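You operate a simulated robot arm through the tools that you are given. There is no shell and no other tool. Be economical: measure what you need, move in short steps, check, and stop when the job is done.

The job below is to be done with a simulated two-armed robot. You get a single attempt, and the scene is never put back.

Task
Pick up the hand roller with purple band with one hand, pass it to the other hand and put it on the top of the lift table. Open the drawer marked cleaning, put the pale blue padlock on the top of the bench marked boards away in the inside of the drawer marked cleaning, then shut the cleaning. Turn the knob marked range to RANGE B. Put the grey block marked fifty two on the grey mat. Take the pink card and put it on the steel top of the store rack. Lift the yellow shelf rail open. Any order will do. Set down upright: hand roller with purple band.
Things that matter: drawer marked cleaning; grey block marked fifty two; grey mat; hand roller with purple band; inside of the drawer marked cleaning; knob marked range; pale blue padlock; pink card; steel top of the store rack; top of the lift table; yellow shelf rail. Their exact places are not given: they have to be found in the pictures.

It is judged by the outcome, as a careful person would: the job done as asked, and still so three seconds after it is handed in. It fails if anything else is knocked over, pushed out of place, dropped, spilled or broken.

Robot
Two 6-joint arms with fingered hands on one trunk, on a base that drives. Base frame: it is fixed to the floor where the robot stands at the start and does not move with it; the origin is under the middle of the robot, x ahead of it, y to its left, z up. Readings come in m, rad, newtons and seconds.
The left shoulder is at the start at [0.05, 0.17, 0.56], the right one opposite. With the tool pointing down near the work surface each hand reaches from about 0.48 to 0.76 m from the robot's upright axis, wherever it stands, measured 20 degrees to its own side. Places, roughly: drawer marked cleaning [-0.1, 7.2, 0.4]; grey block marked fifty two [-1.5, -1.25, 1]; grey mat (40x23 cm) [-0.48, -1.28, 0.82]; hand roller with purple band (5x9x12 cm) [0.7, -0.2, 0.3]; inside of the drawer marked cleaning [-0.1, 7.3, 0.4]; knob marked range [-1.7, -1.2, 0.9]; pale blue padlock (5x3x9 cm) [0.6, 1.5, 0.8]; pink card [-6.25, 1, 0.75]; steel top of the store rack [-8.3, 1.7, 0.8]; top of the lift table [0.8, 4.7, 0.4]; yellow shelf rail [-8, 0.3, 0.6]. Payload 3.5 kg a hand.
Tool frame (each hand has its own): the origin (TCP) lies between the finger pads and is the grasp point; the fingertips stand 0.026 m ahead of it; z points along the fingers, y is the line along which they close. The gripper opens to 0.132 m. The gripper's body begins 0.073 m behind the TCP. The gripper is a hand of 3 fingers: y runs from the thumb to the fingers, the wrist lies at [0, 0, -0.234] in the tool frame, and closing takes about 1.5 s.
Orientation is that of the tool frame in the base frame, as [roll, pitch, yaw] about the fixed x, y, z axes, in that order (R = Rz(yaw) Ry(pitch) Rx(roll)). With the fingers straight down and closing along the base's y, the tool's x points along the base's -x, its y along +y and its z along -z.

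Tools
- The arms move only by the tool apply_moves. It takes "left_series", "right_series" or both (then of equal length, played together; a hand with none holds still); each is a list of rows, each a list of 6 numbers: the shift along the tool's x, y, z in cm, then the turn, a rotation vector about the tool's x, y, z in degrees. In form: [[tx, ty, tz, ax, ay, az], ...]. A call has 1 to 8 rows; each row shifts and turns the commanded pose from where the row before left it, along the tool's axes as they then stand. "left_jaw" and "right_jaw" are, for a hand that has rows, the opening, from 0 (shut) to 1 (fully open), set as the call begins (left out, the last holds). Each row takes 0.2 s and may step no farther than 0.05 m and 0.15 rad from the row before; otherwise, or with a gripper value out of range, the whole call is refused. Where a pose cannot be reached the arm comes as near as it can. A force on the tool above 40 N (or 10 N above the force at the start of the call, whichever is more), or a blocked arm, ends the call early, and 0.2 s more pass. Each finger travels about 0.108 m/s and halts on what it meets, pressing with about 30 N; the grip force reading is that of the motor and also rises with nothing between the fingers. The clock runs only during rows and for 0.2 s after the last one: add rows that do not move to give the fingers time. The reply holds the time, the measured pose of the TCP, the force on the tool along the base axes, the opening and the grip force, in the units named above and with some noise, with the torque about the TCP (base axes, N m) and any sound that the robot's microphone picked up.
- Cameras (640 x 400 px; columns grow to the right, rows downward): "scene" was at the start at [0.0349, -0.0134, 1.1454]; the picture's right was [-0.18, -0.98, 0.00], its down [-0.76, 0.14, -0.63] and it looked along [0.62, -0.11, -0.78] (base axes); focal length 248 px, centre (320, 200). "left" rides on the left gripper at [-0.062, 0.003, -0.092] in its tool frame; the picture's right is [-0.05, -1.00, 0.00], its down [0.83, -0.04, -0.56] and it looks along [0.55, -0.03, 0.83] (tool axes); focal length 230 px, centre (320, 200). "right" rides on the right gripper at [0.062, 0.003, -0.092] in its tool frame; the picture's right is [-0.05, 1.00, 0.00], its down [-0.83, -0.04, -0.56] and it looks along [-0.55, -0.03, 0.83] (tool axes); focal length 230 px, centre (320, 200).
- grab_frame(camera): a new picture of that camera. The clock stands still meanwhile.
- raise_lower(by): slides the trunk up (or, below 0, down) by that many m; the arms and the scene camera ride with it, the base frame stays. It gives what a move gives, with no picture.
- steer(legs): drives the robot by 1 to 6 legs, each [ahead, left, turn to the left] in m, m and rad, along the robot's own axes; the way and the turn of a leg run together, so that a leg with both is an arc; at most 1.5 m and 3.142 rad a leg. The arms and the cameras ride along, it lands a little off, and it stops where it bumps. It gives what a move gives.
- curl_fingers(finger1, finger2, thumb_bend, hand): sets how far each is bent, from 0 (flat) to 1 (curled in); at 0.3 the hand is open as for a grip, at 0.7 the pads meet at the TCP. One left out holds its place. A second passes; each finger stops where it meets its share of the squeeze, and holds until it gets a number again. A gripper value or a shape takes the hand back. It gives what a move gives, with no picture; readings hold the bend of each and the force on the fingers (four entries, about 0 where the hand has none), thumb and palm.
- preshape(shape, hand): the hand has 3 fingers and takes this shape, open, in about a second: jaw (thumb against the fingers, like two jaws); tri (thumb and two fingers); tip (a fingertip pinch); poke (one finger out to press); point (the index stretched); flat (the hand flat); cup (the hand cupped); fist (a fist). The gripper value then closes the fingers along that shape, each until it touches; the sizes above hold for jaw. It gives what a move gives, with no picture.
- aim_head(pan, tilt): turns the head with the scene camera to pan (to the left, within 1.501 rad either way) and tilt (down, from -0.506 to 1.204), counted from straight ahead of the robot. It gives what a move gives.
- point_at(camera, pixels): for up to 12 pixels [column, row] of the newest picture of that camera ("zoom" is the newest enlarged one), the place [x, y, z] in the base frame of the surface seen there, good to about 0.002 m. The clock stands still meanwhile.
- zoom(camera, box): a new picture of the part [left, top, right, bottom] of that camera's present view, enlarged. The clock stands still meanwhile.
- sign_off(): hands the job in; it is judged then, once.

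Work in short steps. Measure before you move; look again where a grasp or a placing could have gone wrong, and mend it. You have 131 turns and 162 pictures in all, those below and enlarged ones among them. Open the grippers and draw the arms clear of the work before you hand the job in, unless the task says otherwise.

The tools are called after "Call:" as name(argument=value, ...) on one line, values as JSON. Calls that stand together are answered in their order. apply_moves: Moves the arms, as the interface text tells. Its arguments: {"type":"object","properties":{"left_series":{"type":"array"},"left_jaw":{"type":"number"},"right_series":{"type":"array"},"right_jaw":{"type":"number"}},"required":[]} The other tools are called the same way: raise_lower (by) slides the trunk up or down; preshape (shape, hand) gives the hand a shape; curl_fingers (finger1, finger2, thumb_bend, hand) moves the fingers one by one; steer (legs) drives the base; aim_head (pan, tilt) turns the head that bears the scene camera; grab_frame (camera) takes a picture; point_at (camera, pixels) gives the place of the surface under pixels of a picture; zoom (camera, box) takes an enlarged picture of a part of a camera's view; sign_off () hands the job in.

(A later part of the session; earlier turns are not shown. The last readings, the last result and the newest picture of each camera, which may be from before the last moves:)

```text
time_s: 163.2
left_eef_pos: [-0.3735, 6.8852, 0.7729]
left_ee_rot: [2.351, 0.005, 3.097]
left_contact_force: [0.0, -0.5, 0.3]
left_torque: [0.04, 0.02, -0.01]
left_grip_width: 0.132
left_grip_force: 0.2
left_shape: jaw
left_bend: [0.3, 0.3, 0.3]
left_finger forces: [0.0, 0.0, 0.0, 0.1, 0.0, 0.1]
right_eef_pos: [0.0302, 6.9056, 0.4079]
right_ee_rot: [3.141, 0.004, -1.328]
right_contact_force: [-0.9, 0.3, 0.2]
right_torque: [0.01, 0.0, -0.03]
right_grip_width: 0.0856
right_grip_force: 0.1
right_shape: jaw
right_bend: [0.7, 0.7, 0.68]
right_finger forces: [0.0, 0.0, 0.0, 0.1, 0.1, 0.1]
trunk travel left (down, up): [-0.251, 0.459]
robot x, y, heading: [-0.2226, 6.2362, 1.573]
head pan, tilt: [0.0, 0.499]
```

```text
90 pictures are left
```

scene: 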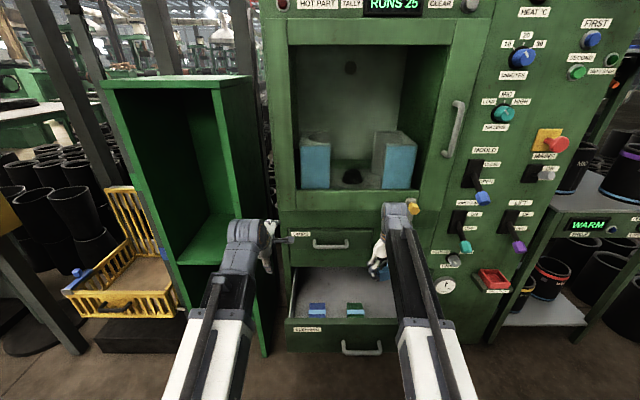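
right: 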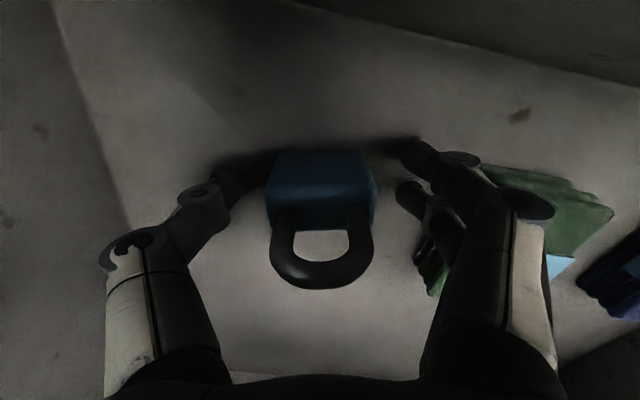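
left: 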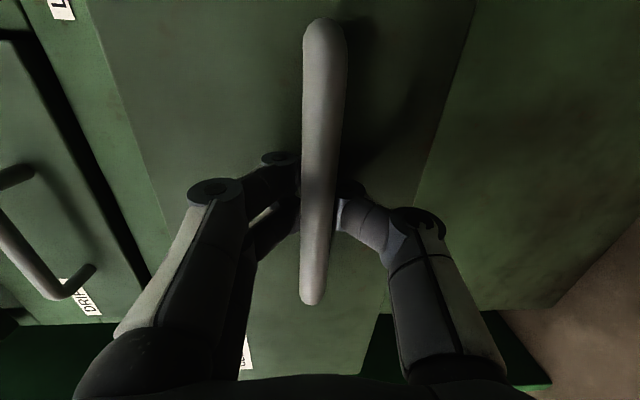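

The padlock stands free. I retrace: up 9 cm, 4 cm left, up 12 cm more, then back the base off.

Call:
apply_moves(right_series=[[0, 0, -3, 0, 0, 0], [0, 0, -3.5, 0, 0, 0], [0, 0, -3.5, 0, 0, 0], [-0.7, 2.4, 0, 0, 0, 0], [-0.7, 2.4, 0, 0, 0, 0], [0, 0, -4, 0, 0, 0], [0, 0, -4, 0, 0, 0], [0, 0, -4, 0, 0, 0]])

Call:
steer(legs=[[-0.38, 0, 0]])

Call:
zoom(camera="scene", box=[220, 160, 460, 340])

```text
time_s: 165.0
left_eef_pos: [-0.3744, 6.8832, 0.7726]
left_ee_rot: [2.353, 0.005, 3.099]
left_contact_force: [0.3, 0.1, 0.8]
left_torque: [-0.01, 0.0, 0.0]
left_grip_width: 0.1321
left_grip_force: 0.1
left_shape: jaw
left_bend: [0.3, 0.3, 0.3]
left_finger forces: [0.0, 0.0, 0.0, 0.1, 0.1, 0.0]
right_eef_pos: [-0.0188, 6.9064, 0.6305]
right_ee_rot: [3.141, 0.006, -1.327]
right_contact_force: [0.2, 0.4, -0.2]
right_torque: [-0.02, 0.02, -0.01]
right_grip_width: 0.0853
right_grip_force: 0.1
right_shape: jaw
right_bend: [0.7, 0.7, 0.68]
right_finger forces: [0.0, 0.0, 0.0, 0.0, 0.1, 0.0]
trunk travel left (down, up): [-0.251, 0.459]
robot x, y, heading: [-0.2214, 6.2365, 1.576]
head pan, tilt: [0.0, 0.499]
```

```text
time_s: 167.4
left_eef_pos: [-0.3721, 6.4987, 0.7731]
left_ee_rot: [2.353, 0.006, 3.095]
left_contact_force: [0.1, -0.6, 1.0]
left_torque: [0.01, 0.02, -0.06]
left_grip_width: 0.1321
left_grip_force: 0.1
left_shape: jaw
left_bend: [0.3, 0.3, 0.3]
left_finger forces: [0.1, 0.0, 0.1, 0.0, 0.1, 0.0]
right_eef_pos: [-0.0167, 6.5206, 0.6311]
right_ee_rot: [3.141, 0.005, -1.33]
right_contact_force: [0.4, -0.1, 0.0]
right_torque: [-0.04, 0.0, -0.04]
right_grip_width: 0.0855
right_grip_force: 0.0
right_shape: jaw
right_bend: [0.7, 0.7, 0.68]
right_finger forces: [0.1, 0.1, 0.0, 0.0, 0.0, 0.0]
trunk travel left (down, up): [-0.251, 0.459]
robot x, y, heading: [-0.2248, 5.8541, 1.577]
head pan, tilt: [0.0, 0.499]
```

```text
2.22 times, centred on (340, 250) of scene
```

zoom: 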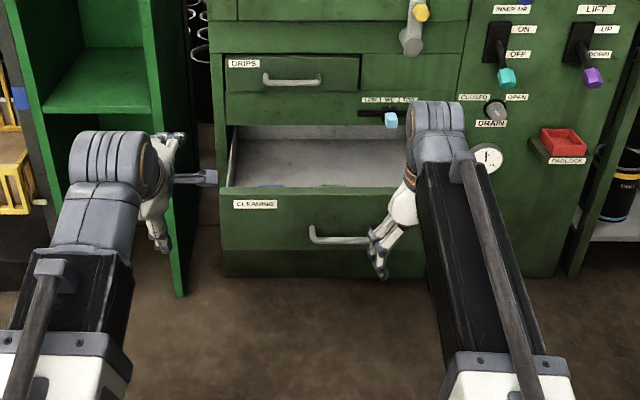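

Now shut the drawer: I point the left hand forward again with closed fingers, draw the right back a bit, and lower the trunk.

Call:
apply_moves(left_series=[[0, 2.1, 2.1, -8.2, 0, 0], [0, 1.8, 2.4, -8.2, 0, 0], [0, 1.43, 2.64, -8.2, 0, 0], [0, 1.03, 2.82, -8.2, 0, 0], [0, 0.62, 2.93, -8.2, 0, 0], [0, -2, 0, 0, 0, 0], [0, -2, 0, 0, 0, 0], [0, 0, 0, 0, 0, 0]], right_series=[[3, 0.75, 0, 0, 0, 0], [3, 0.75, 0, 0, 0, 0], [0, 0, 0, 0, 0, 0], [0, 0, 0, 0, 0, 0], [0, 0, 0, 0, 0, 0], [0, 0, 0, 0, 0, 0], [0, 0, 0, 0, 0, 0], [0, 0, 0, 0, 0, 0]], left_jaw=0)

Call:
raise_lower(by=-0.245)

Call:
grab_frame(camera="scene")

```text
time_s: 169.2
left_eef_pos: [-0.3663, 6.6466, 0.7326]
left_ee_rot: [1.636, 0.007, 3.096]
left_contact_force: [0.3, -0.6, 0.1]
left_torque: [0.02, -0.02, 0.01]
left_grip_width: 0.0
left_grip_force: 29.9
left_shape: jaw
left_bend: [0.67, 0.67, 0.67]
left_finger forces: [0.1, 0.0, 0.1, 0.0, 0.0, 0.1]
right_eef_pos: [-0.0172, 6.4592, 0.6299]
right_ee_rot: [-3.14, 0.005, -1.33]
right_contact_force: [-0.1, 0.7, -0.3]
right_torque: [-0.03, -0.01, 0.02]
right_grip_width: 0.0856
right_grip_force: 0.2
right_shape: jaw
right_bend: [0.7, 0.7, 0.68]
right_finger forces: [0.1, 0.1, 0.0, 0.0, 0.0, 0.0]
trunk travel left (down, up): [-0.251, 0.459]
robot x, y, heading: [-0.2291, 5.856, 1.574]
head pan, tilt: [0.0, 0.499]
```

```text
time_s: 171.8
left_eef_pos: [-0.3656, 6.6469, 0.4886]
left_ee_rot: [1.637, 0.009, 3.095]
left_contact_force: [0.3, -0.1, 1.0]
left_torque: [-0.01, -0.04, 0.01]
left_grip_width: 0.0002
left_grip_force: 30.3
left_shape: jaw
left_bend: [0.67, 0.67, 0.67]
left_finger forces: [0.0, 0.0, 0.1, 0.1, 0.1, 0.1]
right_eef_pos: [-0.0181, 6.459, 0.3852]
right_ee_rot: [3.141, 0.004, -1.329]
right_contact_force: [0.5, 0.0, -0.8]
right_torque: [0.0, 0.0, -0.01]
right_grip_width: 0.0854
right_grip_force: 0.0
right_shape: jaw
right_bend: [0.7, 0.7, 0.68]
right_finger forces: [0.1, 0.1, 0.1, 0.1, 0.0, 0.0]
trunk travel left (down, up): [-0.006, 0.704]
robot x, y, heading: [-0.2197, 5.8521, 1.572]
head pan, tilt: [0.0, 0.499]
```

```text
88 pictures are left
```

scene: 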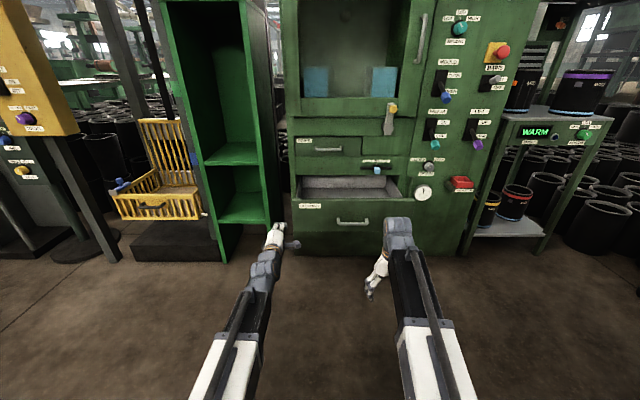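

I strafe 0.27 m right so the closed fingers face the drawer centre, then push forward 0.33 m.

Call:
steer(legs=[[0, -0.27, 0]])

Call:
steer(legs=[[0.32, 0, 0]])

Call:
grab_frame(camera="scene")

Call:
grab_frame(camera="left")

```text
time_s: 173.7
left_eef_pos: [-0.0916, 6.6477, 0.4874]
left_ee_rot: [1.636, 0.009, 3.097]
left_contact_force: [0.0, 0.2, -0.1]
left_torque: [-0.02, 0.02, 0.02]
left_grip_width: 0.0
left_grip_force: 30.0
left_shape: jaw
left_bend: [0.67, 0.67, 0.67]
left_finger forces: [0.1, 0.1, 0.0, 0.0, 0.1, 0.0]
right_eef_pos: [0.2562, 6.4604, 0.3854]
right_ee_rot: [-3.141, 0.005, -1.331]
right_contact_force: [-0.2, -0.5, 1.2]
right_torque: [0.03, 0.01, -0.01]
right_grip_width: 0.0853
right_grip_force: 0.0
right_shape: jaw
right_bend: [0.7, 0.7, 0.68]
right_finger forces: [0.1, 0.1, 0.1, 0.0, 0.0, 0.0]
trunk travel left (down, up): [-0.006, 0.704]
robot x, y, heading: [0.0529, 5.8547, 1.57]
head pan, tilt: [0.0, 0.499]
```

```text
time_s: 175.8
left_eef_pos: [-0.0935, 6.9681, 0.4878]
left_ee_rot: [1.634, 0.006, 3.099]
left_contact_force: [-0.1, 0.2, -0.4]
left_torque: [-0.01, 0.02, 0.0]
left_grip_width: 0.0003
left_grip_force: 29.8
left_shape: jaw
left_bend: [0.68, 0.69, 0.75]
left_finger forces: [0.0, 0.0, 0.0, 0.1, 0.1, 0.0]
right_eef_pos: [0.2552, 6.7811, 0.3848]
right_ee_rot: [-3.14, 0.005, -1.328]
right_contact_force: [-0.8, -0.4, -0.2]
right_torque: [-0.03, 0.02, 0.03]
right_grip_width: 0.0858
right_grip_force: 0.0
right_shape: jaw
right_bend: [0.7, 0.7, 0.68]
right_finger forces: [0.0, 0.0, 0.1, 0.1, 0.1, 0.0]
trunk travel left (down, up): [-0.006, 0.704]
robot x, y, heading: [0.0462, 6.1694, 1.571]
head pan, tilt: [0.0, 0.499]
```

```text
87 pictures are left
```

scene: 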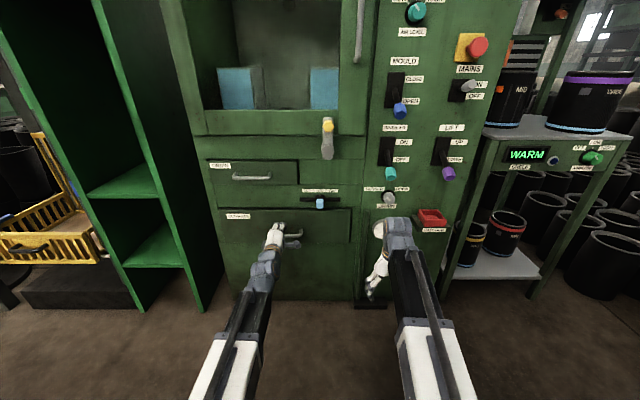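

```text
86 pictures are left
```

left: 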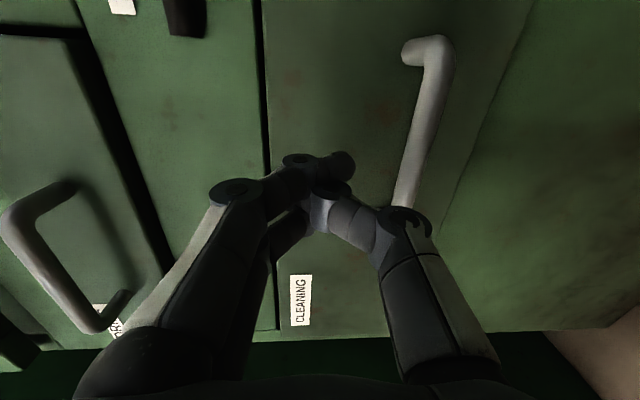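

The drawer looks nearly shut. I measure its front face against the cabinet.

Call:
point_at(camera="left", pixels=[[300, 60], [330, 270], [220, 60], [500, 200], [420, 120], [230, 270]])

Call:
apply_moves(left_series=[[0, 0, 1.5, 0, 0, 0], [0, 0, 1.5, 0, 0, 0], [0, 0, 1, 0, 0, 0], [0, 0, 1, 0, 0, 0]])

Call:
grab_frame(camera="left")

Call:
point_at(camera="left", pixels=[[300, 60], [330, 270], [220, 60], [500, 200], [420, 120], [230, 270]])

```text
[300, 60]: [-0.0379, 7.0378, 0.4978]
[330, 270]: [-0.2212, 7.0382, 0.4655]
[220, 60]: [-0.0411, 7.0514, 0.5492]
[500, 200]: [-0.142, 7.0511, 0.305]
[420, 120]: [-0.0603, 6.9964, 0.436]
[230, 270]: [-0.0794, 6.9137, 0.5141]
```

```text
time_s: 176.8
left_eef_pos: [-0.0925, 7.0176, 0.4843]
left_ee_rot: [1.639, 0.008, 3.096]
left_contact_force: [1.2, -27.3, -3.9]
left_torque: [0.16, -0.01, 0.15]
left_grip_width: 0.0003
left_grip_force: 29.6
left_shape: jaw
left_bend: [0.69, 0.7, 0.76]
left_finger forces: [0.0, 0.0, 0.0, 0.0, 50.1, 0.1]
right_eef_pos: [0.2548, 6.7819, 0.3851]
right_ee_rot: [3.14, 0.005, -1.327]
right_contact_force: [0.2, 0.2, 0.2]
right_torque: [-0.03, 0.01, -0.02]
right_grip_width: 0.0855
right_grip_force: 0.0
right_shape: jaw
right_bend: [0.7, 0.7, 0.68]
right_finger forces: [0.0, 0.1, 0.0, 0.1, 0.0, 0.0]
trunk travel left (down, up): [-0.006, 0.704]
robot x, y, heading: [0.0462, 6.176, 1.571]
head pan, tilt: [0.0, 0.499]
```

```text
85 pictures are left
```

left: 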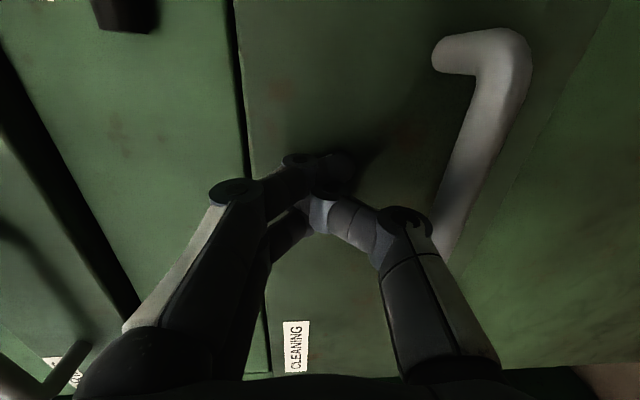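

```text
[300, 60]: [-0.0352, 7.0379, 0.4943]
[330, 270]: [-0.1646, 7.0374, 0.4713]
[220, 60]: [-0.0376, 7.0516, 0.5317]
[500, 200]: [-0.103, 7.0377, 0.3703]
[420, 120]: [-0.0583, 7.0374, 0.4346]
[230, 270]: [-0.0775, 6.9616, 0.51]
```

The drawer is shut (face back at y 7.038). I back off, retract the left hand, raise the trunk, turn left around and drive back toward the first area.

Call:
steer(legs=[[-0.85, 0, 0]])

Call:
apply_moves(left_series=[[0, 0, -4, 0, 0, 0], [0, -0.2, -2.99, 8.2, 0, 0], [0, -0.62, -2.93, 8.2, 0, 0], [0, -1.03, -2.82, 8.2, 0, 0], [0, -1.43, -2.64, 8.2, 0, 0], [0, -1.8, -2.4, 8.2, 0, 0]], left_jaw=1)

Call:
raise_lower(by=0.3)

Call:
steer(legs=[[0, 0, 3.1], [1.4, -0.2, 0], [1.4, 0, 0], [1.4, -0.2, 0], [0.7, -0.1, 0]])

Call:
grab_frame(camera="scene")

```text
time_s: 181.4
left_eef_pos: [-0.0993, 6.1594, 0.4845]
left_ee_rot: [1.637, 0.009, 3.12]
left_contact_force: [-0.9, -0.6, -0.1]
left_torque: [-0.04, 0.0, 0.01]
left_grip_width: 0.0
left_grip_force: 29.8
left_shape: jaw
left_bend: [0.68, 0.69, 0.75]
left_finger forces: [0.0, 0.0, 0.0, 0.0, 0.0, 0.1]
right_eef_pos: [0.2535, 5.9296, 0.3851]
right_ee_rot: [-3.14, 0.006, -1.306]
right_contact_force: [0.6, 0.4, -0.4]
right_torque: [-0.02, 0.01, 0.03]
right_grip_width: 0.0853
right_grip_force: 0.0
right_shape: jaw
right_bend: [0.7, 0.7, 0.68]
right_finger forces: [0.0, 0.1, 0.0, 0.1, 0.0, 0.0]
trunk travel left (down, up): [-0.006, 0.704]
robot x, y, heading: [0.0569, 5.3194, 1.592]
head pan, tilt: [0.0, 0.499]
```

```text
time_s: 182.8
left_eef_pos: [-0.104, 5.9699, 0.4869]
left_ee_rot: [2.354, 0.008, 3.12]
left_contact_force: [0.0, -0.4, -0.2]
left_torque: [-0.01, 0.01, 0.0]
left_grip_width: 0.132
left_grip_force: 0.1
left_shape: jaw
left_bend: [0.3, 0.3, 0.3]
left_finger forces: [0.0, 0.0, 0.0, 0.0, 0.0, 0.0]
right_eef_pos: [0.2542, 5.9309, 0.3837]
right_ee_rot: [-3.141, 0.004, -1.306]
right_contact_force: [-0.4, -0.9, 0.7]
right_torque: [-0.02, 0.06, 0.0]
right_grip_width: 0.0856
right_grip_force: 0.0
right_shape: jaw
right_bend: [0.7, 0.7, 0.68]
right_finger forces: [0.0, 0.0, 0.1, 0.0, 0.0, 0.1]
trunk travel left (down, up): [-0.006, 0.704]
robot x, y, heading: [0.0581, 5.3168, 1.593]
head pan, tilt: [0.0, 0.499]
```

```text
time_s: 185.8
left_eef_pos: [-0.104, 5.9695, 0.7875]
left_ee_rot: [2.352, 0.007, 3.121]
left_contact_force: [-0.3, -0.5, 0.5]
left_torque: [0.02, 0.01, 0.0]
left_grip_width: 0.1323
left_grip_force: 0.0
left_shape: jaw
left_bend: [0.3, 0.3, 0.3]
left_finger forces: [0.0, 0.1, 0.0, 0.0, 0.0, 0.0]
right_eef_pos: [0.2536, 5.9298, 0.6849]
right_ee_rot: [-3.141, 0.005, -1.307]
right_contact_force: [0.3, -0.2, 0.0]
right_torque: [0.05, 0.0, 0.01]
right_grip_width: 0.0853
right_grip_force: 0.1
right_shape: jaw
right_bend: [0.7, 0.7, 0.68]
right_finger forces: [0.0, 0.0, 0.1, 0.1, 0.1, 0.0]
trunk travel left (down, up): [-0.306, 0.404]
robot x, y, heading: [0.0596, 5.3218, 1.599]
head pan, tilt: [0.0, 0.499]
```

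```text
time_s: 188.2
left_eef_pos: [-0.3762, 5.8194, 0.7865]
left_ee_rot: [2.354, 0.009, -2.724]
left_contact_force: [0.9, 0.7, 0.4]
left_torque: [0.02, 0.02, -0.01]
left_grip_width: 0.1318
left_grip_force: 0.0
left_shape: jaw
left_bend: [0.3, 0.3, 0.3]
left_finger forces: [0.0, 0.1, 0.0, 0.0, 0.0, 0.1]
right_eef_pos: [-0.0367, 5.9341, 0.6851]
right_ee_rot: [3.142, 0.004, -0.869]
right_contact_force: [1.5, -0.5, 0.3]
right_torque: [-0.01, -0.01, 0.02]
right_grip_width: 0.0852
right_grip_force: 0.1
right_shape: jaw
right_bend: [0.7, 0.7, 0.68]
right_finger forces: [0.0, 0.0, 0.1, 0.0, 0.1, 0.0]
trunk travel left (down, up): [-0.306, 0.404]
robot x, y, heading: [0.049, 5.3009, 2.036]
head pan, tilt: [0.0, 0.499]
stopped in leg 1: the robot was blocked; the commanded pose is now the measured one
```

```text
84 pictures are left
```

scene: 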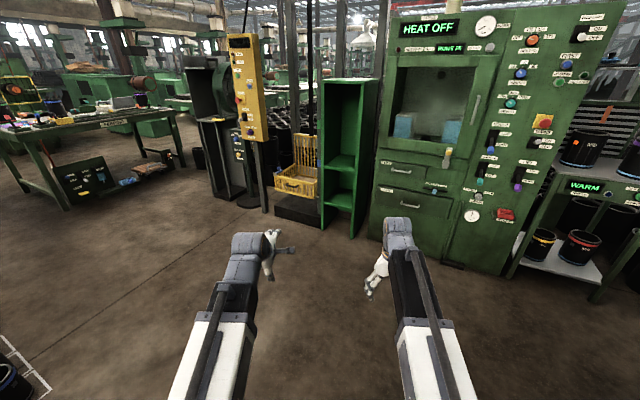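

The turn was blocked, probably the base's right-rear corner against the green press. I look to the right before moving.

Call:
aim_head(pan=-1.5, tilt=0.7)

Call:
grab_frame(camera="scene")

```text
time_s: 189.8
left_eef_pos: [-0.3755, 5.8205, 0.7862]
left_ee_rot: [2.354, 0.009, -2.724]
left_contact_force: [-0.1, -0.1, 0.2]
left_torque: [-0.03, 0.01, 0.01]
left_grip_width: 0.1322
left_grip_force: 0.0
left_shape: jaw
left_bend: [0.3, 0.3, 0.3]
left_finger forces: [0.0, 0.1, 0.1, 0.1, 0.1, 0.1]
right_eef_pos: [-0.035, 5.9352, 0.6851]
right_ee_rot: [3.14, 0.005, -0.867]
right_contact_force: [-0.6, 0.6, 1.0]
right_torque: [-0.02, 0.0, 0.03]
right_grip_width: 0.0857
right_grip_force: 0.1
right_shape: jaw
right_bend: [0.7, 0.7, 0.68]
right_finger forces: [0.1, 0.1, 0.0, 0.0, 0.0, 0.0]
trunk travel left (down, up): [-0.306, 0.404]
robot x, y, heading: [0.0488, 5.3012, 2.035]
head pan, tilt: [-1.499, 0.7]
```

```text
83 pictures are left
```

scene: 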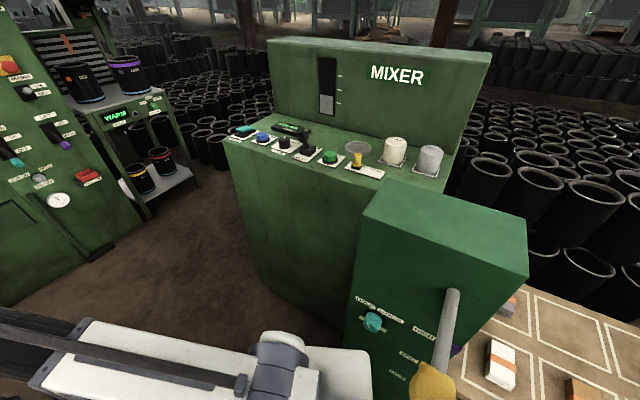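

The base corner touches the mixer's lift column; nothing appears moved. I slide away to −x, then finish the turn and drive on.

Call:
steer(legs=[[0.14, 0.28, 0], [0, 0, 2.65]])

Call:
aim_head(pan=0, tilt=0.5)

Call:
grab_frame(camera="scene")

```text
time_s: 198.2
left_eef_pos: [-0.1182, 4.6424, 0.7881]
left_ee_rot: [2.353, 0.009, -0.056]
left_contact_force: [-0.5, 0.6, 0.5]
left_torque: [0.06, -0.04, 0.02]
left_grip_width: 0.1321
left_grip_force: 0.0
left_shape: jaw
left_bend: [0.3, 0.3, 0.3]
left_finger forces: [0.0, 0.1, 0.0, 0.0, 0.0, 0.1]
right_eef_pos: [-0.474, 4.6943, 0.685]
right_ee_rot: [3.14, 0.006, 1.8]
right_contact_force: [0.8, -0.1, -0.5]
right_torque: [-0.02, -0.01, 0.01]
right_grip_width: 0.0854
right_grip_force: 0.0
right_shape: jaw
right_bend: [0.7, 0.7, 0.68]
right_finger forces: [0.0, 0.0, 0.0, 0.0, 0.0, 0.0]
trunk travel left (down, up): [-0.306, 0.404]
robot x, y, heading: [-0.2595, 5.2987, -1.579]
head pan, tilt: [-1.499, 0.7]
```

```text
time_s: 199.8
left_eef_pos: [-0.1185, 4.6421, 0.7872]
left_ee_rot: [2.352, 0.009, -0.054]
left_contact_force: [-0.4, 0.2, 0.5]
left_torque: [0.02, -0.02, -0.02]
left_grip_width: 0.1319
left_grip_force: 0.1
left_shape: jaw
left_bend: [0.3, 0.3, 0.3]
left_finger forces: [0.2, 0.1, 0.0, 0.0, 0.0, 0.0]
right_eef_pos: [-0.4741, 4.6943, 0.685]
right_ee_rot: [3.141, 0.005, 1.8]
right_contact_force: [-0.1, -0.4, 0.3]
right_torque: [0.01, -0.03, -0.02]
right_grip_width: 0.0856
right_grip_force: 0.1
right_shape: jaw
right_bend: [0.7, 0.7, 0.68]
right_finger forces: [0.0, 0.0, 0.0, 0.0, 0.1, 0.1]
trunk travel left (down, up): [-0.306, 0.404]
robot x, y, heading: [-0.2634, 5.3017, -1.581]
head pan, tilt: [0.0, 0.499]
```

```text
82 pictures are left
```

scene: 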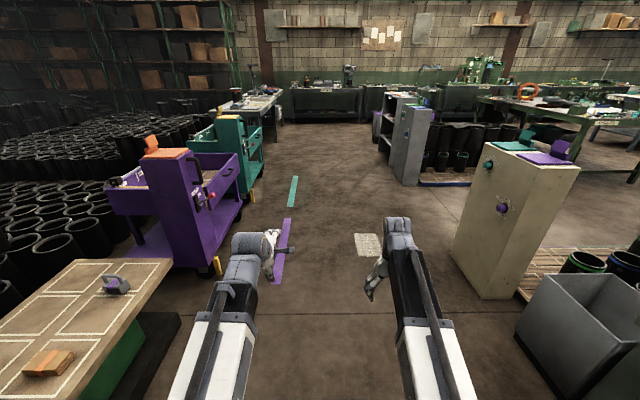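

The roller stands upright on the lift table (115,283). I drive down the aisle to y≈0.3.

Call:
steer(legs=[[1.4, 0.05, 0], [1.4, 0, 0], [1.4, -0.1, 0], [0.8, -0.15, 0]])

Call:
aim_head(pan=-0.35, tilt=0.45)

Call:
grab_frame(camera="scene")

```text
time_s: 223.8
left_eef_pos: [-0.283, -0.3228, 0.7867]
left_ee_rot: [2.353, 0.009, -0.044]
left_contact_force: [0.4, -0.2, 0.3]
left_torque: [0.01, -0.03, 0.01]
left_grip_width: 0.132
left_grip_force: 0.0
left_shape: jaw
left_bend: [0.3, 0.3, 0.3]
left_finger forces: [0.0, 0.0, 0.1, 0.0, 0.0, 0.0]
right_eef_pos: [-0.6404, -0.2761, 0.6845]
right_ee_rot: [3.141, 0.007, 1.813]
right_contact_force: [-0.5, -0.1, 0.7]
right_torque: [-0.01, -0.02, 0.02]
right_grip_width: 0.0857
right_grip_force: 0.0
right_shape: jaw
right_bend: [0.7, 0.7, 0.68]
right_finger forces: [0.0, 0.0, 0.0, 0.1, 0.0, 0.1]
trunk travel left (down, up): [-0.306, 0.404]
robot x, y, heading: [-0.4346, 0.3295, -1.568]
head pan, tilt: [0.0, 0.499]
```

```text
time_s: 224.6
left_eef_pos: [-0.2838, -0.3234, 0.7869]
left_ee_rot: [2.352, 0.009, -0.043]
left_contact_force: [-0.5, -0.8, 0.0]
left_torque: [-0.02, -0.01, 0.01]
left_grip_width: 0.1321
left_grip_force: 0.1
left_shape: jaw
left_bend: [0.3, 0.3, 0.3]
left_finger forces: [0.0, 0.0, 0.0, 0.0, 0.1, 0.0]
right_eef_pos: [-0.6402, -0.2759, 0.684]
right_ee_rot: [-3.14, 0.005, 1.812]
right_contact_force: [-0.4, 0.6, -0.1]
right_torque: [0.01, 0.01, -0.03]
right_grip_width: 0.0855
right_grip_force: 0.0
right_shape: jaw
right_bend: [0.7, 0.7, 0.68]
right_finger forces: [0.0, 0.0, 0.0, 0.1, 0.1, 0.0]
trunk travel left (down, up): [-0.306, 0.404]
robot x, y, heading: [-0.4315, 0.3297, -1.575]
head pan, tilt: [-0.351, 0.45]
```

```text
81 pictures are left
```

scene: 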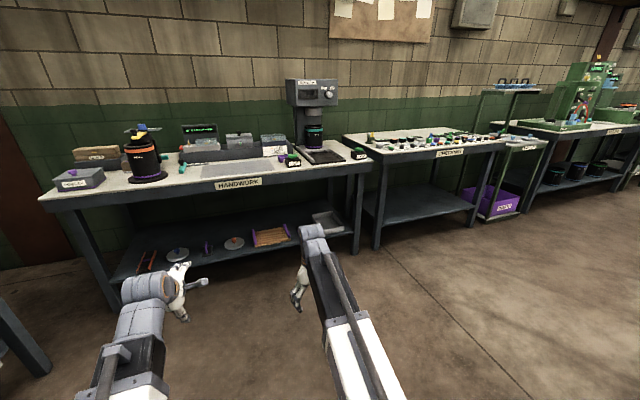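

The handwork bench with grey mat (237,168) and the machine (310,100) are ahead. I enlarge both and measure.

Call:
zoom(camera="scene", box=[260, 70, 400, 180])

Call:
zoom(camera="scene", box=[40, 110, 300, 200])

Call:
point_at(camera="scene", pixels=[[237, 168], [204, 171], [268, 160], [275, 172], [210, 181], [293, 161], [322, 155], [314, 145], [314, 127], [305, 92], [329, 93], [252, 187]])

```text
3.64 times, centred on (330, 125) of scene
```

zoom: 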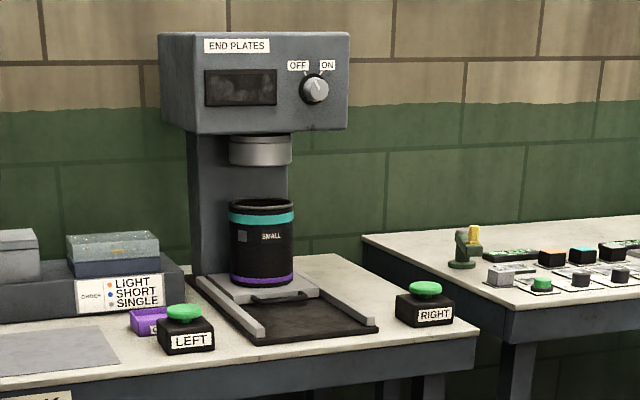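

```text
2.46 times, centred on (170, 155) of scene
```

zoom: 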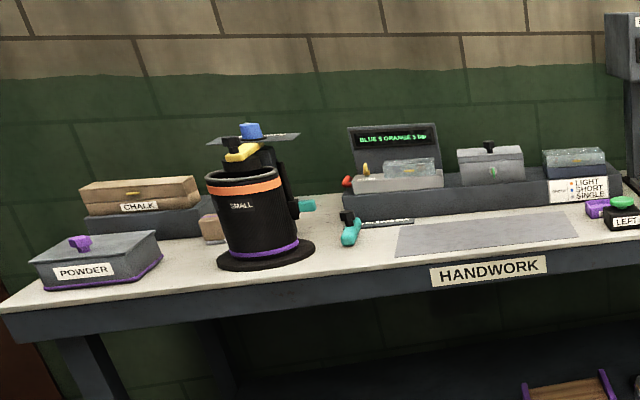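

```text
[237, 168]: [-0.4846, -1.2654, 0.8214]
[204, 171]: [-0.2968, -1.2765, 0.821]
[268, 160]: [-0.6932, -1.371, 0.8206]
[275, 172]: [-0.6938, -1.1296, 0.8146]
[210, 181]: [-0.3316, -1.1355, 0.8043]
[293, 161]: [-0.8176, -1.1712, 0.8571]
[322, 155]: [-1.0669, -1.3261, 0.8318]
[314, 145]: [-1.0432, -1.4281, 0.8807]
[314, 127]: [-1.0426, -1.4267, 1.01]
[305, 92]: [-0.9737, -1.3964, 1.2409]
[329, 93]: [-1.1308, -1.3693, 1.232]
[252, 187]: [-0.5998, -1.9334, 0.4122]
```

Mat is x −0.69…−0.29, y −1.37…−1.15, z 0.821. Now I enlarge the next bench for the block and the range knob.

Call:
zoom(camera="scene", box=[340, 100, 540, 180])

Call:
point_at(camera="scene", pixels=[[372, 137], [395, 150], [430, 145], [460, 140], [450, 155]])

```text
3.20 times, centred on (440, 140) of scene
```

zoom: 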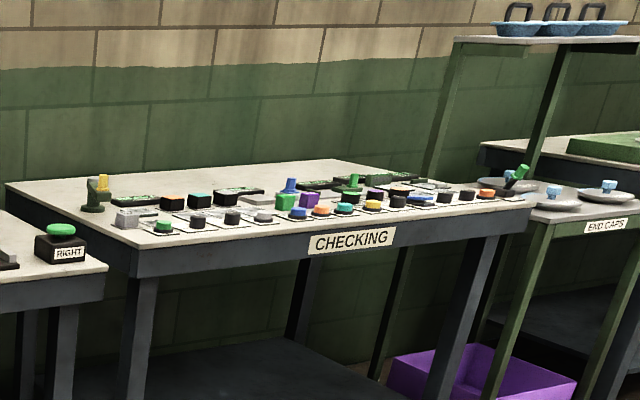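

```text
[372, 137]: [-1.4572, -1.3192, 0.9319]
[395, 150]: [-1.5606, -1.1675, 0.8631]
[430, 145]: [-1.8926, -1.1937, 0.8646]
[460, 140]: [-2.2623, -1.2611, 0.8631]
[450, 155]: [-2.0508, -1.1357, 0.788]
```

I need a closer view. I raise the trunk and drive to about (−1.5,−0.2), facing the checking bench.

Call:
raise_lower(by=0.2)

Call:
steer(legs=[[0.5, -0.55, 0], [0, -0.5, 0]])

Call:
aim_head(pan=0, tilt=0.55)

Call:
grab_frame(camera="scene")

Call:
zoom(camera="scene", box=[220, 130, 440, 230])

```text
time_s: 226.8
left_eef_pos: [-0.2829, -0.3238, 0.988]
left_ee_rot: [2.353, 0.01, -0.044]
left_contact_force: [0.0, -0.5, 0.4]
left_torque: [-0.03, 0.0, -0.02]
left_grip_width: 0.1321
left_grip_force: 0.0
left_shape: jaw
left_bend: [0.3, 0.3, 0.3]
left_finger forces: [0.1, 0.0, 0.0, 0.0, 0.0, 0.0]
right_eef_pos: [-0.6398, -0.2757, 0.8843]
right_ee_rot: [3.141, 0.006, 1.814]
right_contact_force: [-0.4, 0.6, -0.5]
right_torque: [0.0, 0.0, -0.01]
right_grip_width: 0.0856
right_grip_force: 0.1
right_shape: jaw
right_bend: [0.7, 0.7, 0.68]
right_finger forces: [0.0, 0.0, 0.0, 0.0, 0.0, 0.1]
trunk travel left (down, up): [-0.506, 0.204]
robot x, y, heading: [-0.4353, 0.3298, -1.569]
head pan, tilt: [-0.351, 0.45]
```

```text
time_s: 233.4
left_eef_pos: [-1.3307, -0.8333, 0.9875]
left_ee_rot: [2.352, 0.008, -0.044]
left_contact_force: [0.1, 0.6, -0.1]
left_torque: [0.01, 0.03, 0.0]
left_grip_width: 0.1322
left_grip_force: 0.0
left_shape: jaw
left_bend: [0.3, 0.3, 0.3]
left_finger forces: [0.0, 0.0, 0.0, 0.0, 0.0, 0.0]
right_eef_pos: [-1.6871, -0.7869, 0.8844]
right_ee_rot: [3.141, 0.005, 1.813]
right_contact_force: [0.9, 0.4, 0.2]
right_torque: [-0.01, -0.03, 0.02]
right_grip_width: 0.0855
right_grip_force: 0.1
right_shape: jaw
right_bend: [0.7, 0.7, 0.68]
right_finger forces: [0.0, 0.0, 0.1, 0.0, 0.0, 0.1]
trunk travel left (down, up): [-0.506, 0.204]
robot x, y, heading: [-1.479, -0.1789, -1.563]
head pan, tilt: [-0.351, 0.45]
```

```text
time_s: 234.2
left_eef_pos: [-1.3302, -0.8336, 0.9868]
left_ee_rot: [2.351, 0.008, -0.043]
left_contact_force: [-0.4, -0.3, 0.6]
left_torque: [-0.01, 0.0, 0.0]
left_grip_width: 0.1319
left_grip_force: 0.0
left_shape: jaw
left_bend: [0.3, 0.3, 0.3]
left_finger forces: [0.0, 0.0, 0.1, 0.0, 0.0, 0.0]
right_eef_pos: [-1.6867, -0.7876, 0.8848]
right_ee_rot: [-3.142, 0.006, 1.813]
right_contact_force: [0.1, 0.1, 0.8]
right_torque: [0.02, -0.04, 0.01]
right_grip_width: 0.0855
right_grip_force: 0.0
right_shape: jaw
right_bend: [0.7, 0.7, 0.68]
right_finger forces: [0.1, 0.0, 0.0, 0.0, 0.0, 0.0]
trunk travel left (down, up): [-0.506, 0.204]
robot x, y, heading: [-1.4797, -0.1772, -1.564]
head pan, tilt: [0.0, 0.55]
```

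```text
77 pictures are left
```

scene: 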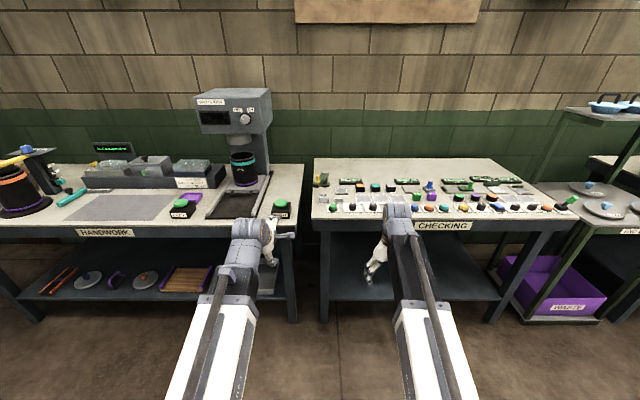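

```text
2.91 times, centred on (330, 180) of scene
```

zoom: 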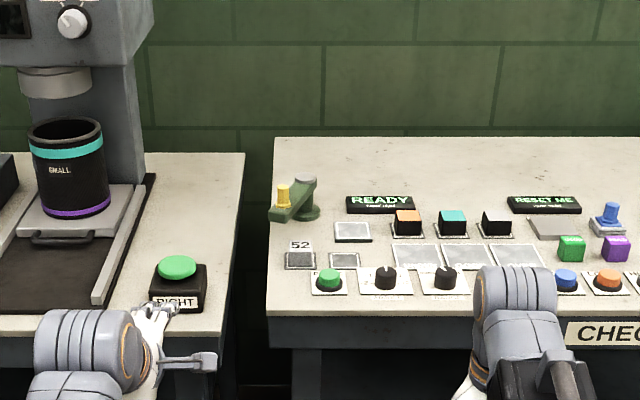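

The block "52" is at about (323,190); knobs lie at (352–373,196). I enlarge more.

Call:
zoom(camera="scene", box=[310, 170, 400, 215])

Call:
point_at(camera="zoom", pixels=[[95, 120], [93, 100], [93, 142], [60, 135], [125, 135], [300, 180], [303, 160], [433, 180], [433, 160], [200, 230], [20, 215], [150, 185]])

Call:
zoom(camera="scene", box=[400, 170, 560, 225])

```text
7.11 times, centred on (355, 192) of scene
```

zoom: 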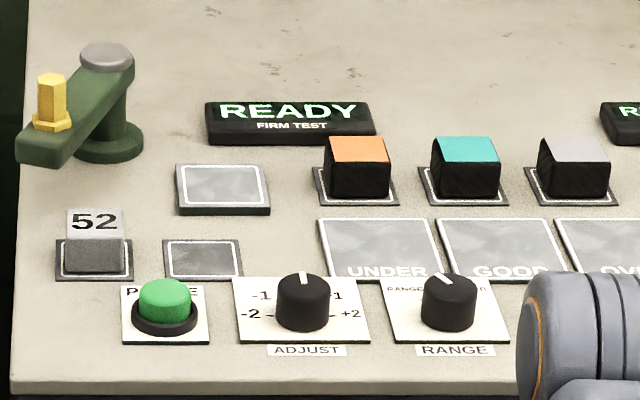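

```text
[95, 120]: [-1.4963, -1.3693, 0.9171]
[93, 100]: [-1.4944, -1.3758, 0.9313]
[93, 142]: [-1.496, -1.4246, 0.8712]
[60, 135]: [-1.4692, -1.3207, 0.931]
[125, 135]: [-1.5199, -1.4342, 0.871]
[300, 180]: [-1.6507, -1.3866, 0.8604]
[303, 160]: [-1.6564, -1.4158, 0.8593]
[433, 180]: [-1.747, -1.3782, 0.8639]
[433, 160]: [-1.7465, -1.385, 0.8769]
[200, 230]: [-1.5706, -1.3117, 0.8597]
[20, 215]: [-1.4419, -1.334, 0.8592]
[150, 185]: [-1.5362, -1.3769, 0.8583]
```

```text
4.00 times, centred on (480, 198) of scene
```

zoom: 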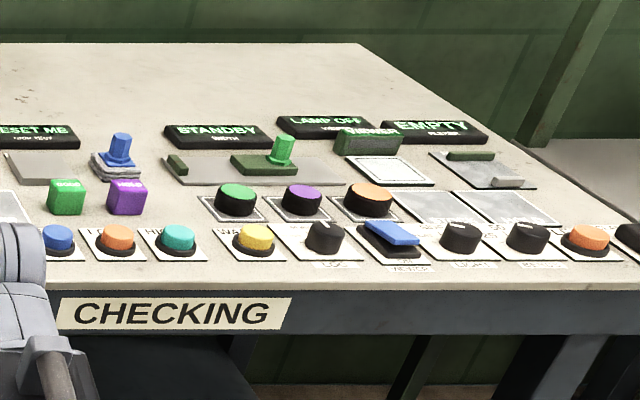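

Block "52" at zoom (95,245) and RANGE knob at (448,300). I zoom again for those points.

Call:
zoom(camera="scene", box=[310, 170, 400, 215])

Call:
point_at(camera="zoom", pixels=[[95, 222], [68, 235], [122, 235], [95, 260], [68, 262], [122, 262], [448, 285], [448, 310], [422, 300], [475, 300], [415, 290], [300, 285]])

Call:
zoom(camera="scene", box=[360, 200, 390, 222])

```text
7.11 times, centred on (355, 192) of scene
```

zoom: 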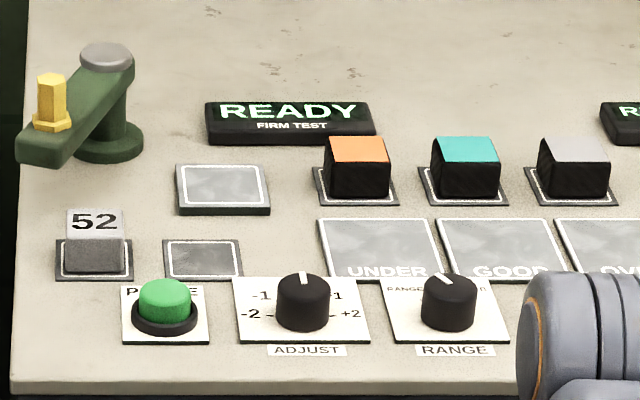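

```text
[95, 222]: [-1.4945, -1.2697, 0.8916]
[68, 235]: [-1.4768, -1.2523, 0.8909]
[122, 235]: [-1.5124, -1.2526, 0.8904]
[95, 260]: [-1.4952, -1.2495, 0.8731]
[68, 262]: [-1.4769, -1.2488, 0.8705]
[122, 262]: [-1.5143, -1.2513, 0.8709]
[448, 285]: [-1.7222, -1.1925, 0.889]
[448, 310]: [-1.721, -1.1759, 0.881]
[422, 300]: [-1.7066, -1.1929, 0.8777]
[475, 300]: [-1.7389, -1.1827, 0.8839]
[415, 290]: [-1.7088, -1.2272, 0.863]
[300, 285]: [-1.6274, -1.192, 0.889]
```

```text
16.00 times, centred on (375, 211) of scene
```

zoom: 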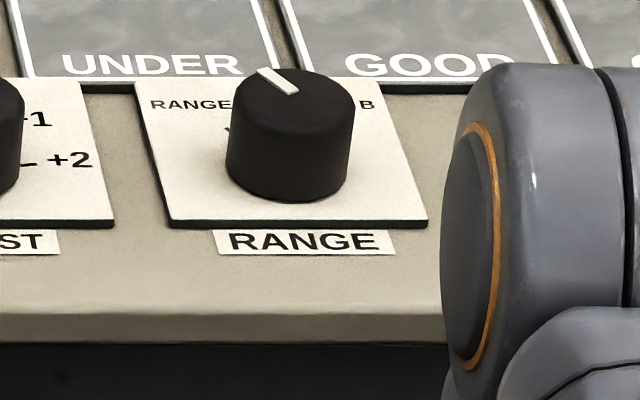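

Block centre ≈(−1.495,−1.27), top 0.891; RANGE knob at (−1.722,−1.19), top 0.889, pointer at A (upper left). I raise up, park the left hand, and drive the right hand over the knob.

Call:
raise_lower(by=0.1)

Call:
apply_moves(left_series=[[0, 0, -2.83, 8.2, 0, 0], [0, -0.4, -2.8, 8.2, 0, 0], [0, -0.78, -2.72, 8.2, 0, 0], [0, -1.17, -2.58, 8.2, 0, 0], [0, -1.52, -2.38, 8.2, 0, 0]], right_series=[[0, 0, 0, 0, 0, 6.5], [0, 0, 0, 0, 0, 6.5], [0, 0, 0, 0, 0, 0], [0, 0, 0, 0, 0, 0], [0, 0, 0, 0, 0, 0]], right_jaw=0.75)

Call:
steer(legs=[[0.38, -0.03, 0]])

Call:
grab_frame(camera="right")

Call:
grab_frame(camera="scene")

```text
time_s: 235.5
left_eef_pos: [-1.3302, -0.8333, 1.0869]
left_ee_rot: [2.351, 0.007, -0.042]
left_contact_force: [-1.2, 0.5, -0.7]
left_torque: [0.0, 0.01, 0.01]
left_grip_width: 0.132
left_grip_force: 0.0
left_shape: jaw
left_bend: [0.3, 0.3, 0.3]
left_finger forces: [0.1, 0.1, 0.0, 0.0, 0.1, 0.0]
right_eef_pos: [-1.6867, -0.7853, 0.9846]
right_ee_rot: [-3.14, 0.004, 1.814]
right_contact_force: [0.3, 0.2, -0.6]
right_torque: [-0.01, 0.02, 0.0]
right_grip_width: 0.0857
right_grip_force: 0.1
right_shape: jaw
right_bend: [0.7, 0.7, 0.68]
right_finger forces: [0.1, 0.0, 0.0, 0.1, 0.0, 0.0]
trunk travel left (down, up): [-0.606, 0.104]
robot x, y, heading: [-1.4774, -0.1804, -1.568]
head pan, tilt: [0.0, 0.55]
```

```text
time_s: 236.7
left_eef_pos: [-1.323, -0.7423, 1.1716]
left_ee_rot: [3.063, 0.006, -0.045]
left_contact_force: [-0.5, -0.6, -1.1]
left_torque: [-0.01, -0.01, 0.03]
left_grip_width: 0.1321
left_grip_force: 0.0
left_shape: jaw
left_bend: [0.3, 0.3, 0.3]
left_finger forces: [0.0, 0.0, 0.1, 0.0, 0.0, 0.0]
left hand out of reach, approached as far as the arm can: row 5
right_eef_pos: [-1.6868, -0.7874, 0.9851]
right_ee_rot: [3.141, 0.002, 1.586]
right_contact_force: [0.6, -0.3, 0.1]
right_torque: [0.02, -0.01, -0.01]
right_grip_width: 0.0986
right_grip_force: 0.1
right_shape: jaw
right_bend: [0.64, 0.64, 0.6]
right_finger forces: [0.1, 0.0, 0.1, 0.1, 0.1, 0.1]
trunk travel left (down, up): [-0.606, 0.104]
robot x, y, heading: [-1.479, -0.1772, -1.57]
head pan, tilt: [0.0, 0.55]
```

```text
time_s: 239.2
left_eef_pos: [-1.3554, -1.1295, 1.1715]
left_ee_rot: [3.061, 0.01, -0.045]
left_contact_force: [0.1, -0.4, -0.3]
left_torque: [0.0, -0.02, 0.02]
left_grip_width: 0.1322
left_grip_force: 0.0
left_shape: jaw
left_bend: [0.3, 0.3, 0.3]
left_finger forces: [0.0, 0.1, 0.1, 0.1, 0.0, 0.0]
right_eef_pos: [-1.7181, -1.1705, 0.9851]
right_ee_rot: [3.14, 0.003, 1.583]
right_contact_force: [-0.8, 0.2, -1.1]
right_torque: [0.02, -0.01, 0.0]
right_grip_width: 0.0986
right_grip_force: 0.1
right_shape: jaw
right_bend: [0.64, 0.64, 0.6]
right_finger forces: [0.1, 0.0, 0.1, 0.0, 0.0, 0.0]
trunk travel left (down, up): [-0.606, 0.104]
robot x, y, heading: [-1.5088, -0.5657, -1.57]
head pan, tilt: [0.0, 0.55]
```

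```text
71 pictures are left
```

right: 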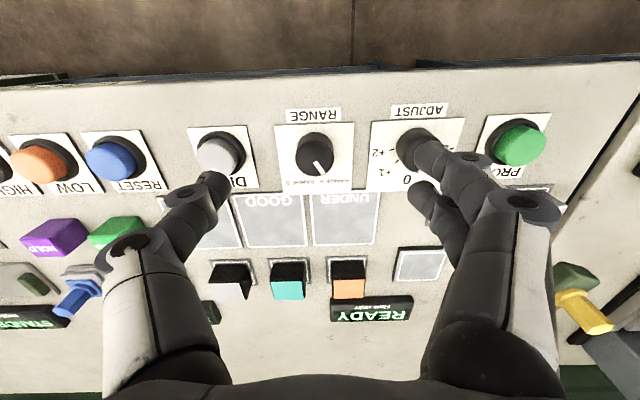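

```text
70 pictures are left
```

scene: 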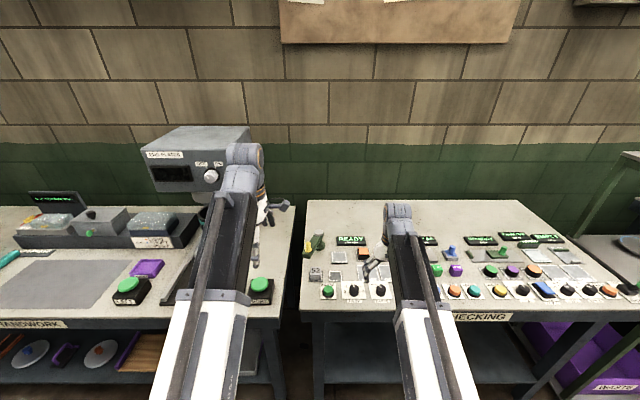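

I enlarge the dial in the right camera and measure the knob.

Call:
zoom(camera="right", box=[260, 95, 370, 205])

Call:
point_at(camera="zoom", pixels=[[200, 190], [215, 150], [265, 220], [190, 260], [275, 290], [210, 250], [250, 260]])

```text
3.64 times, centred on (315, 150) of right
```

zoom: 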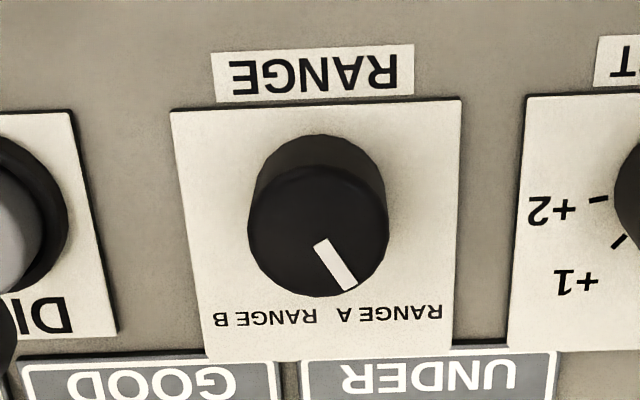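

```text
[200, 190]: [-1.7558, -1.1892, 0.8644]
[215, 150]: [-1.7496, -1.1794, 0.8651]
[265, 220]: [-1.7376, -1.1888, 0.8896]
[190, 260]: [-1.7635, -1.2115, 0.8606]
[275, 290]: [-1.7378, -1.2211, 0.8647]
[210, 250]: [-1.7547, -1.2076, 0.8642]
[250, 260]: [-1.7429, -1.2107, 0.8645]
```

Pointer is ~30° to the left (RANGE A); B is ~30° to the right, so a clockwise turn of ~60° is needed. I pre-turn the hand −30°, centre over the knob and descend to z≈0.93.

Call:
apply_moves(right_series=[[-2.15, -0.65, 0, 0, 0, 0], [0, 0, 0, 0, 0, -7.5], [0, 0, 0, 0, 0, -7.5], [0, 0, 0, 0, 0, -7.5], [0, 0, 0, 0, 0, -7.5], [0, 0, 3, 0, 0, 0], [0, 0, 2.5, 0, 0, 0]], right_jaw=0.5)

Call:
grab_frame(camera="right")

```text
time_s: 240.8
left_eef_pos: [-1.3539, -1.1282, 1.1719]
left_ee_rot: [3.058, 0.006, -0.047]
left_contact_force: [-0.2, -0.3, 0.2]
left_torque: [0.01, 0.0, 0.0]
left_grip_width: 0.1319
left_grip_force: 0.1
left_shape: jaw
left_bend: [0.3, 0.3, 0.3]
left_finger forces: [0.1, 0.1, 0.0, 0.1, 0.0, 0.0]
right_eef_pos: [-1.7235, -1.1923, 0.9272]
right_ee_rot: [-3.14, 0.005, 2.108]
right_contact_force: [-0.1, 0.3, 0.3]
right_torque: [-0.01, -0.02, 0.02]
right_grip_width: 0.0667
right_grip_force: 0.0
right_shape: jaw
right_bend: [0.73, 0.73, 0.7]
right_finger forces: [0.0, 0.0, 0.0, 0.0, 0.0, 0.0]
trunk travel left (down, up): [-0.606, 0.104]
robot x, y, heading: [-1.5116, -0.5631, -1.569]
head pan, tilt: [0.0, 0.55]
```

```text
68 pictures are left
```

right: 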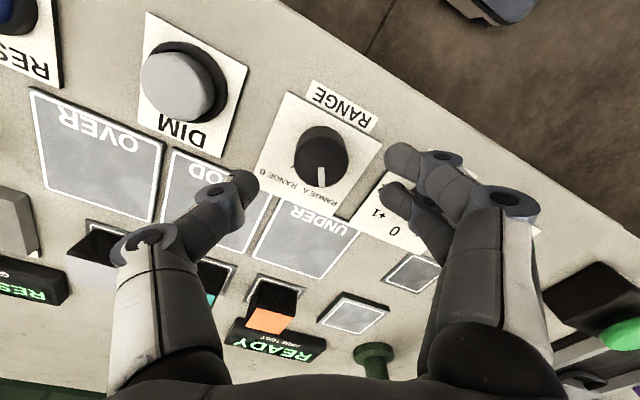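

The knob is between the fingers. I descend 3 cm and close.

Call:
apply_moves(right_series=[[0, 0, 1.5, 0, 0, 0], [0, 0, 1.5, 0, 0, 0], [0, 0, 0, 0, 0, 0]])

Call:
apply_moves(right_series=[[0, 0, 0, 0, 0, 0], [0, 0, 0, 0, 0, 0], [0, 0, 0, 0, 0, 0], [0, 0, 0, 0, 0, 0]], right_jaw=0)

Call:
grab_frame(camera="right")

```text
time_s: 241.6
left_eef_pos: [-1.3539, -1.1287, 1.1709]
left_ee_rot: [3.059, 0.005, -0.045]
left_contact_force: [0.7, -0.5, -0.4]
left_torque: [-0.04, 0.0, 0.02]
left_grip_width: 0.1318
left_grip_force: 0.1
left_shape: jaw
left_bend: [0.3, 0.3, 0.3]
left_finger forces: [0.1, 0.0, 0.1, 0.0, 0.0, 0.0]
right_eef_pos: [-1.7259, -1.1945, 0.8986]
right_ee_rot: [-3.139, 0.003, 2.106]
right_contact_force: [0.3, 0.1, -0.1]
right_torque: [0.01, 0.04, 0.02]
right_grip_width: 0.0665
right_grip_force: 0.1
right_shape: jaw
right_bend: [0.73, 0.73, 0.7]
right_finger forces: [0.0, 0.0, 0.1, 0.1, 0.0, 0.0]
trunk travel left (down, up): [-0.606, 0.104]
robot x, y, heading: [-1.5065, -0.5641, -1.571]
head pan, tilt: [0.0, 0.55]
```

```text
time_s: 242.6
left_eef_pos: [-1.3558, -1.1279, 1.1711]
left_ee_rot: [3.062, 0.007, -0.045]
left_contact_force: [0.1, -0.4, -0.9]
left_torque: [-0.02, 0.01, 0.02]
left_grip_width: 0.132
left_grip_force: 0.1
left_shape: jaw
left_bend: [0.3, 0.3, 0.3]
left_finger forces: [0.1, 0.0, 0.0, 0.1, 0.1, 0.0]
right_eef_pos: [-1.7251, -1.1944, 0.8982]
right_ee_rot: [-3.141, 0.005, 2.108]
right_contact_force: [-0.8, -0.2, -2.9]
right_torque: [0.01, 0.01, 0.0]
right_grip_width: 0.0256
right_grip_force: 30.0
right_shape: jaw
right_bend: [0.73, 0.73, 0.7]
right_finger forces: [13.8, 14.0, 0.1, 0.0, 26.3, 0.1]
trunk travel left (down, up): [-0.606, 0.104]
robot x, y, heading: [-1.5105, -0.5659, -1.573]
head pan, tilt: [0.0, 0.55]
```

```text
67 pictures are left
```

right: 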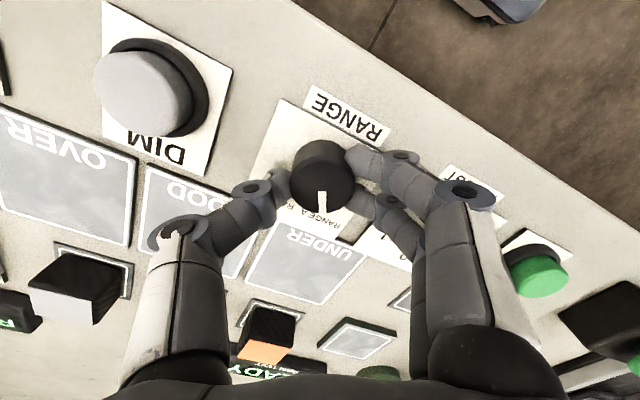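

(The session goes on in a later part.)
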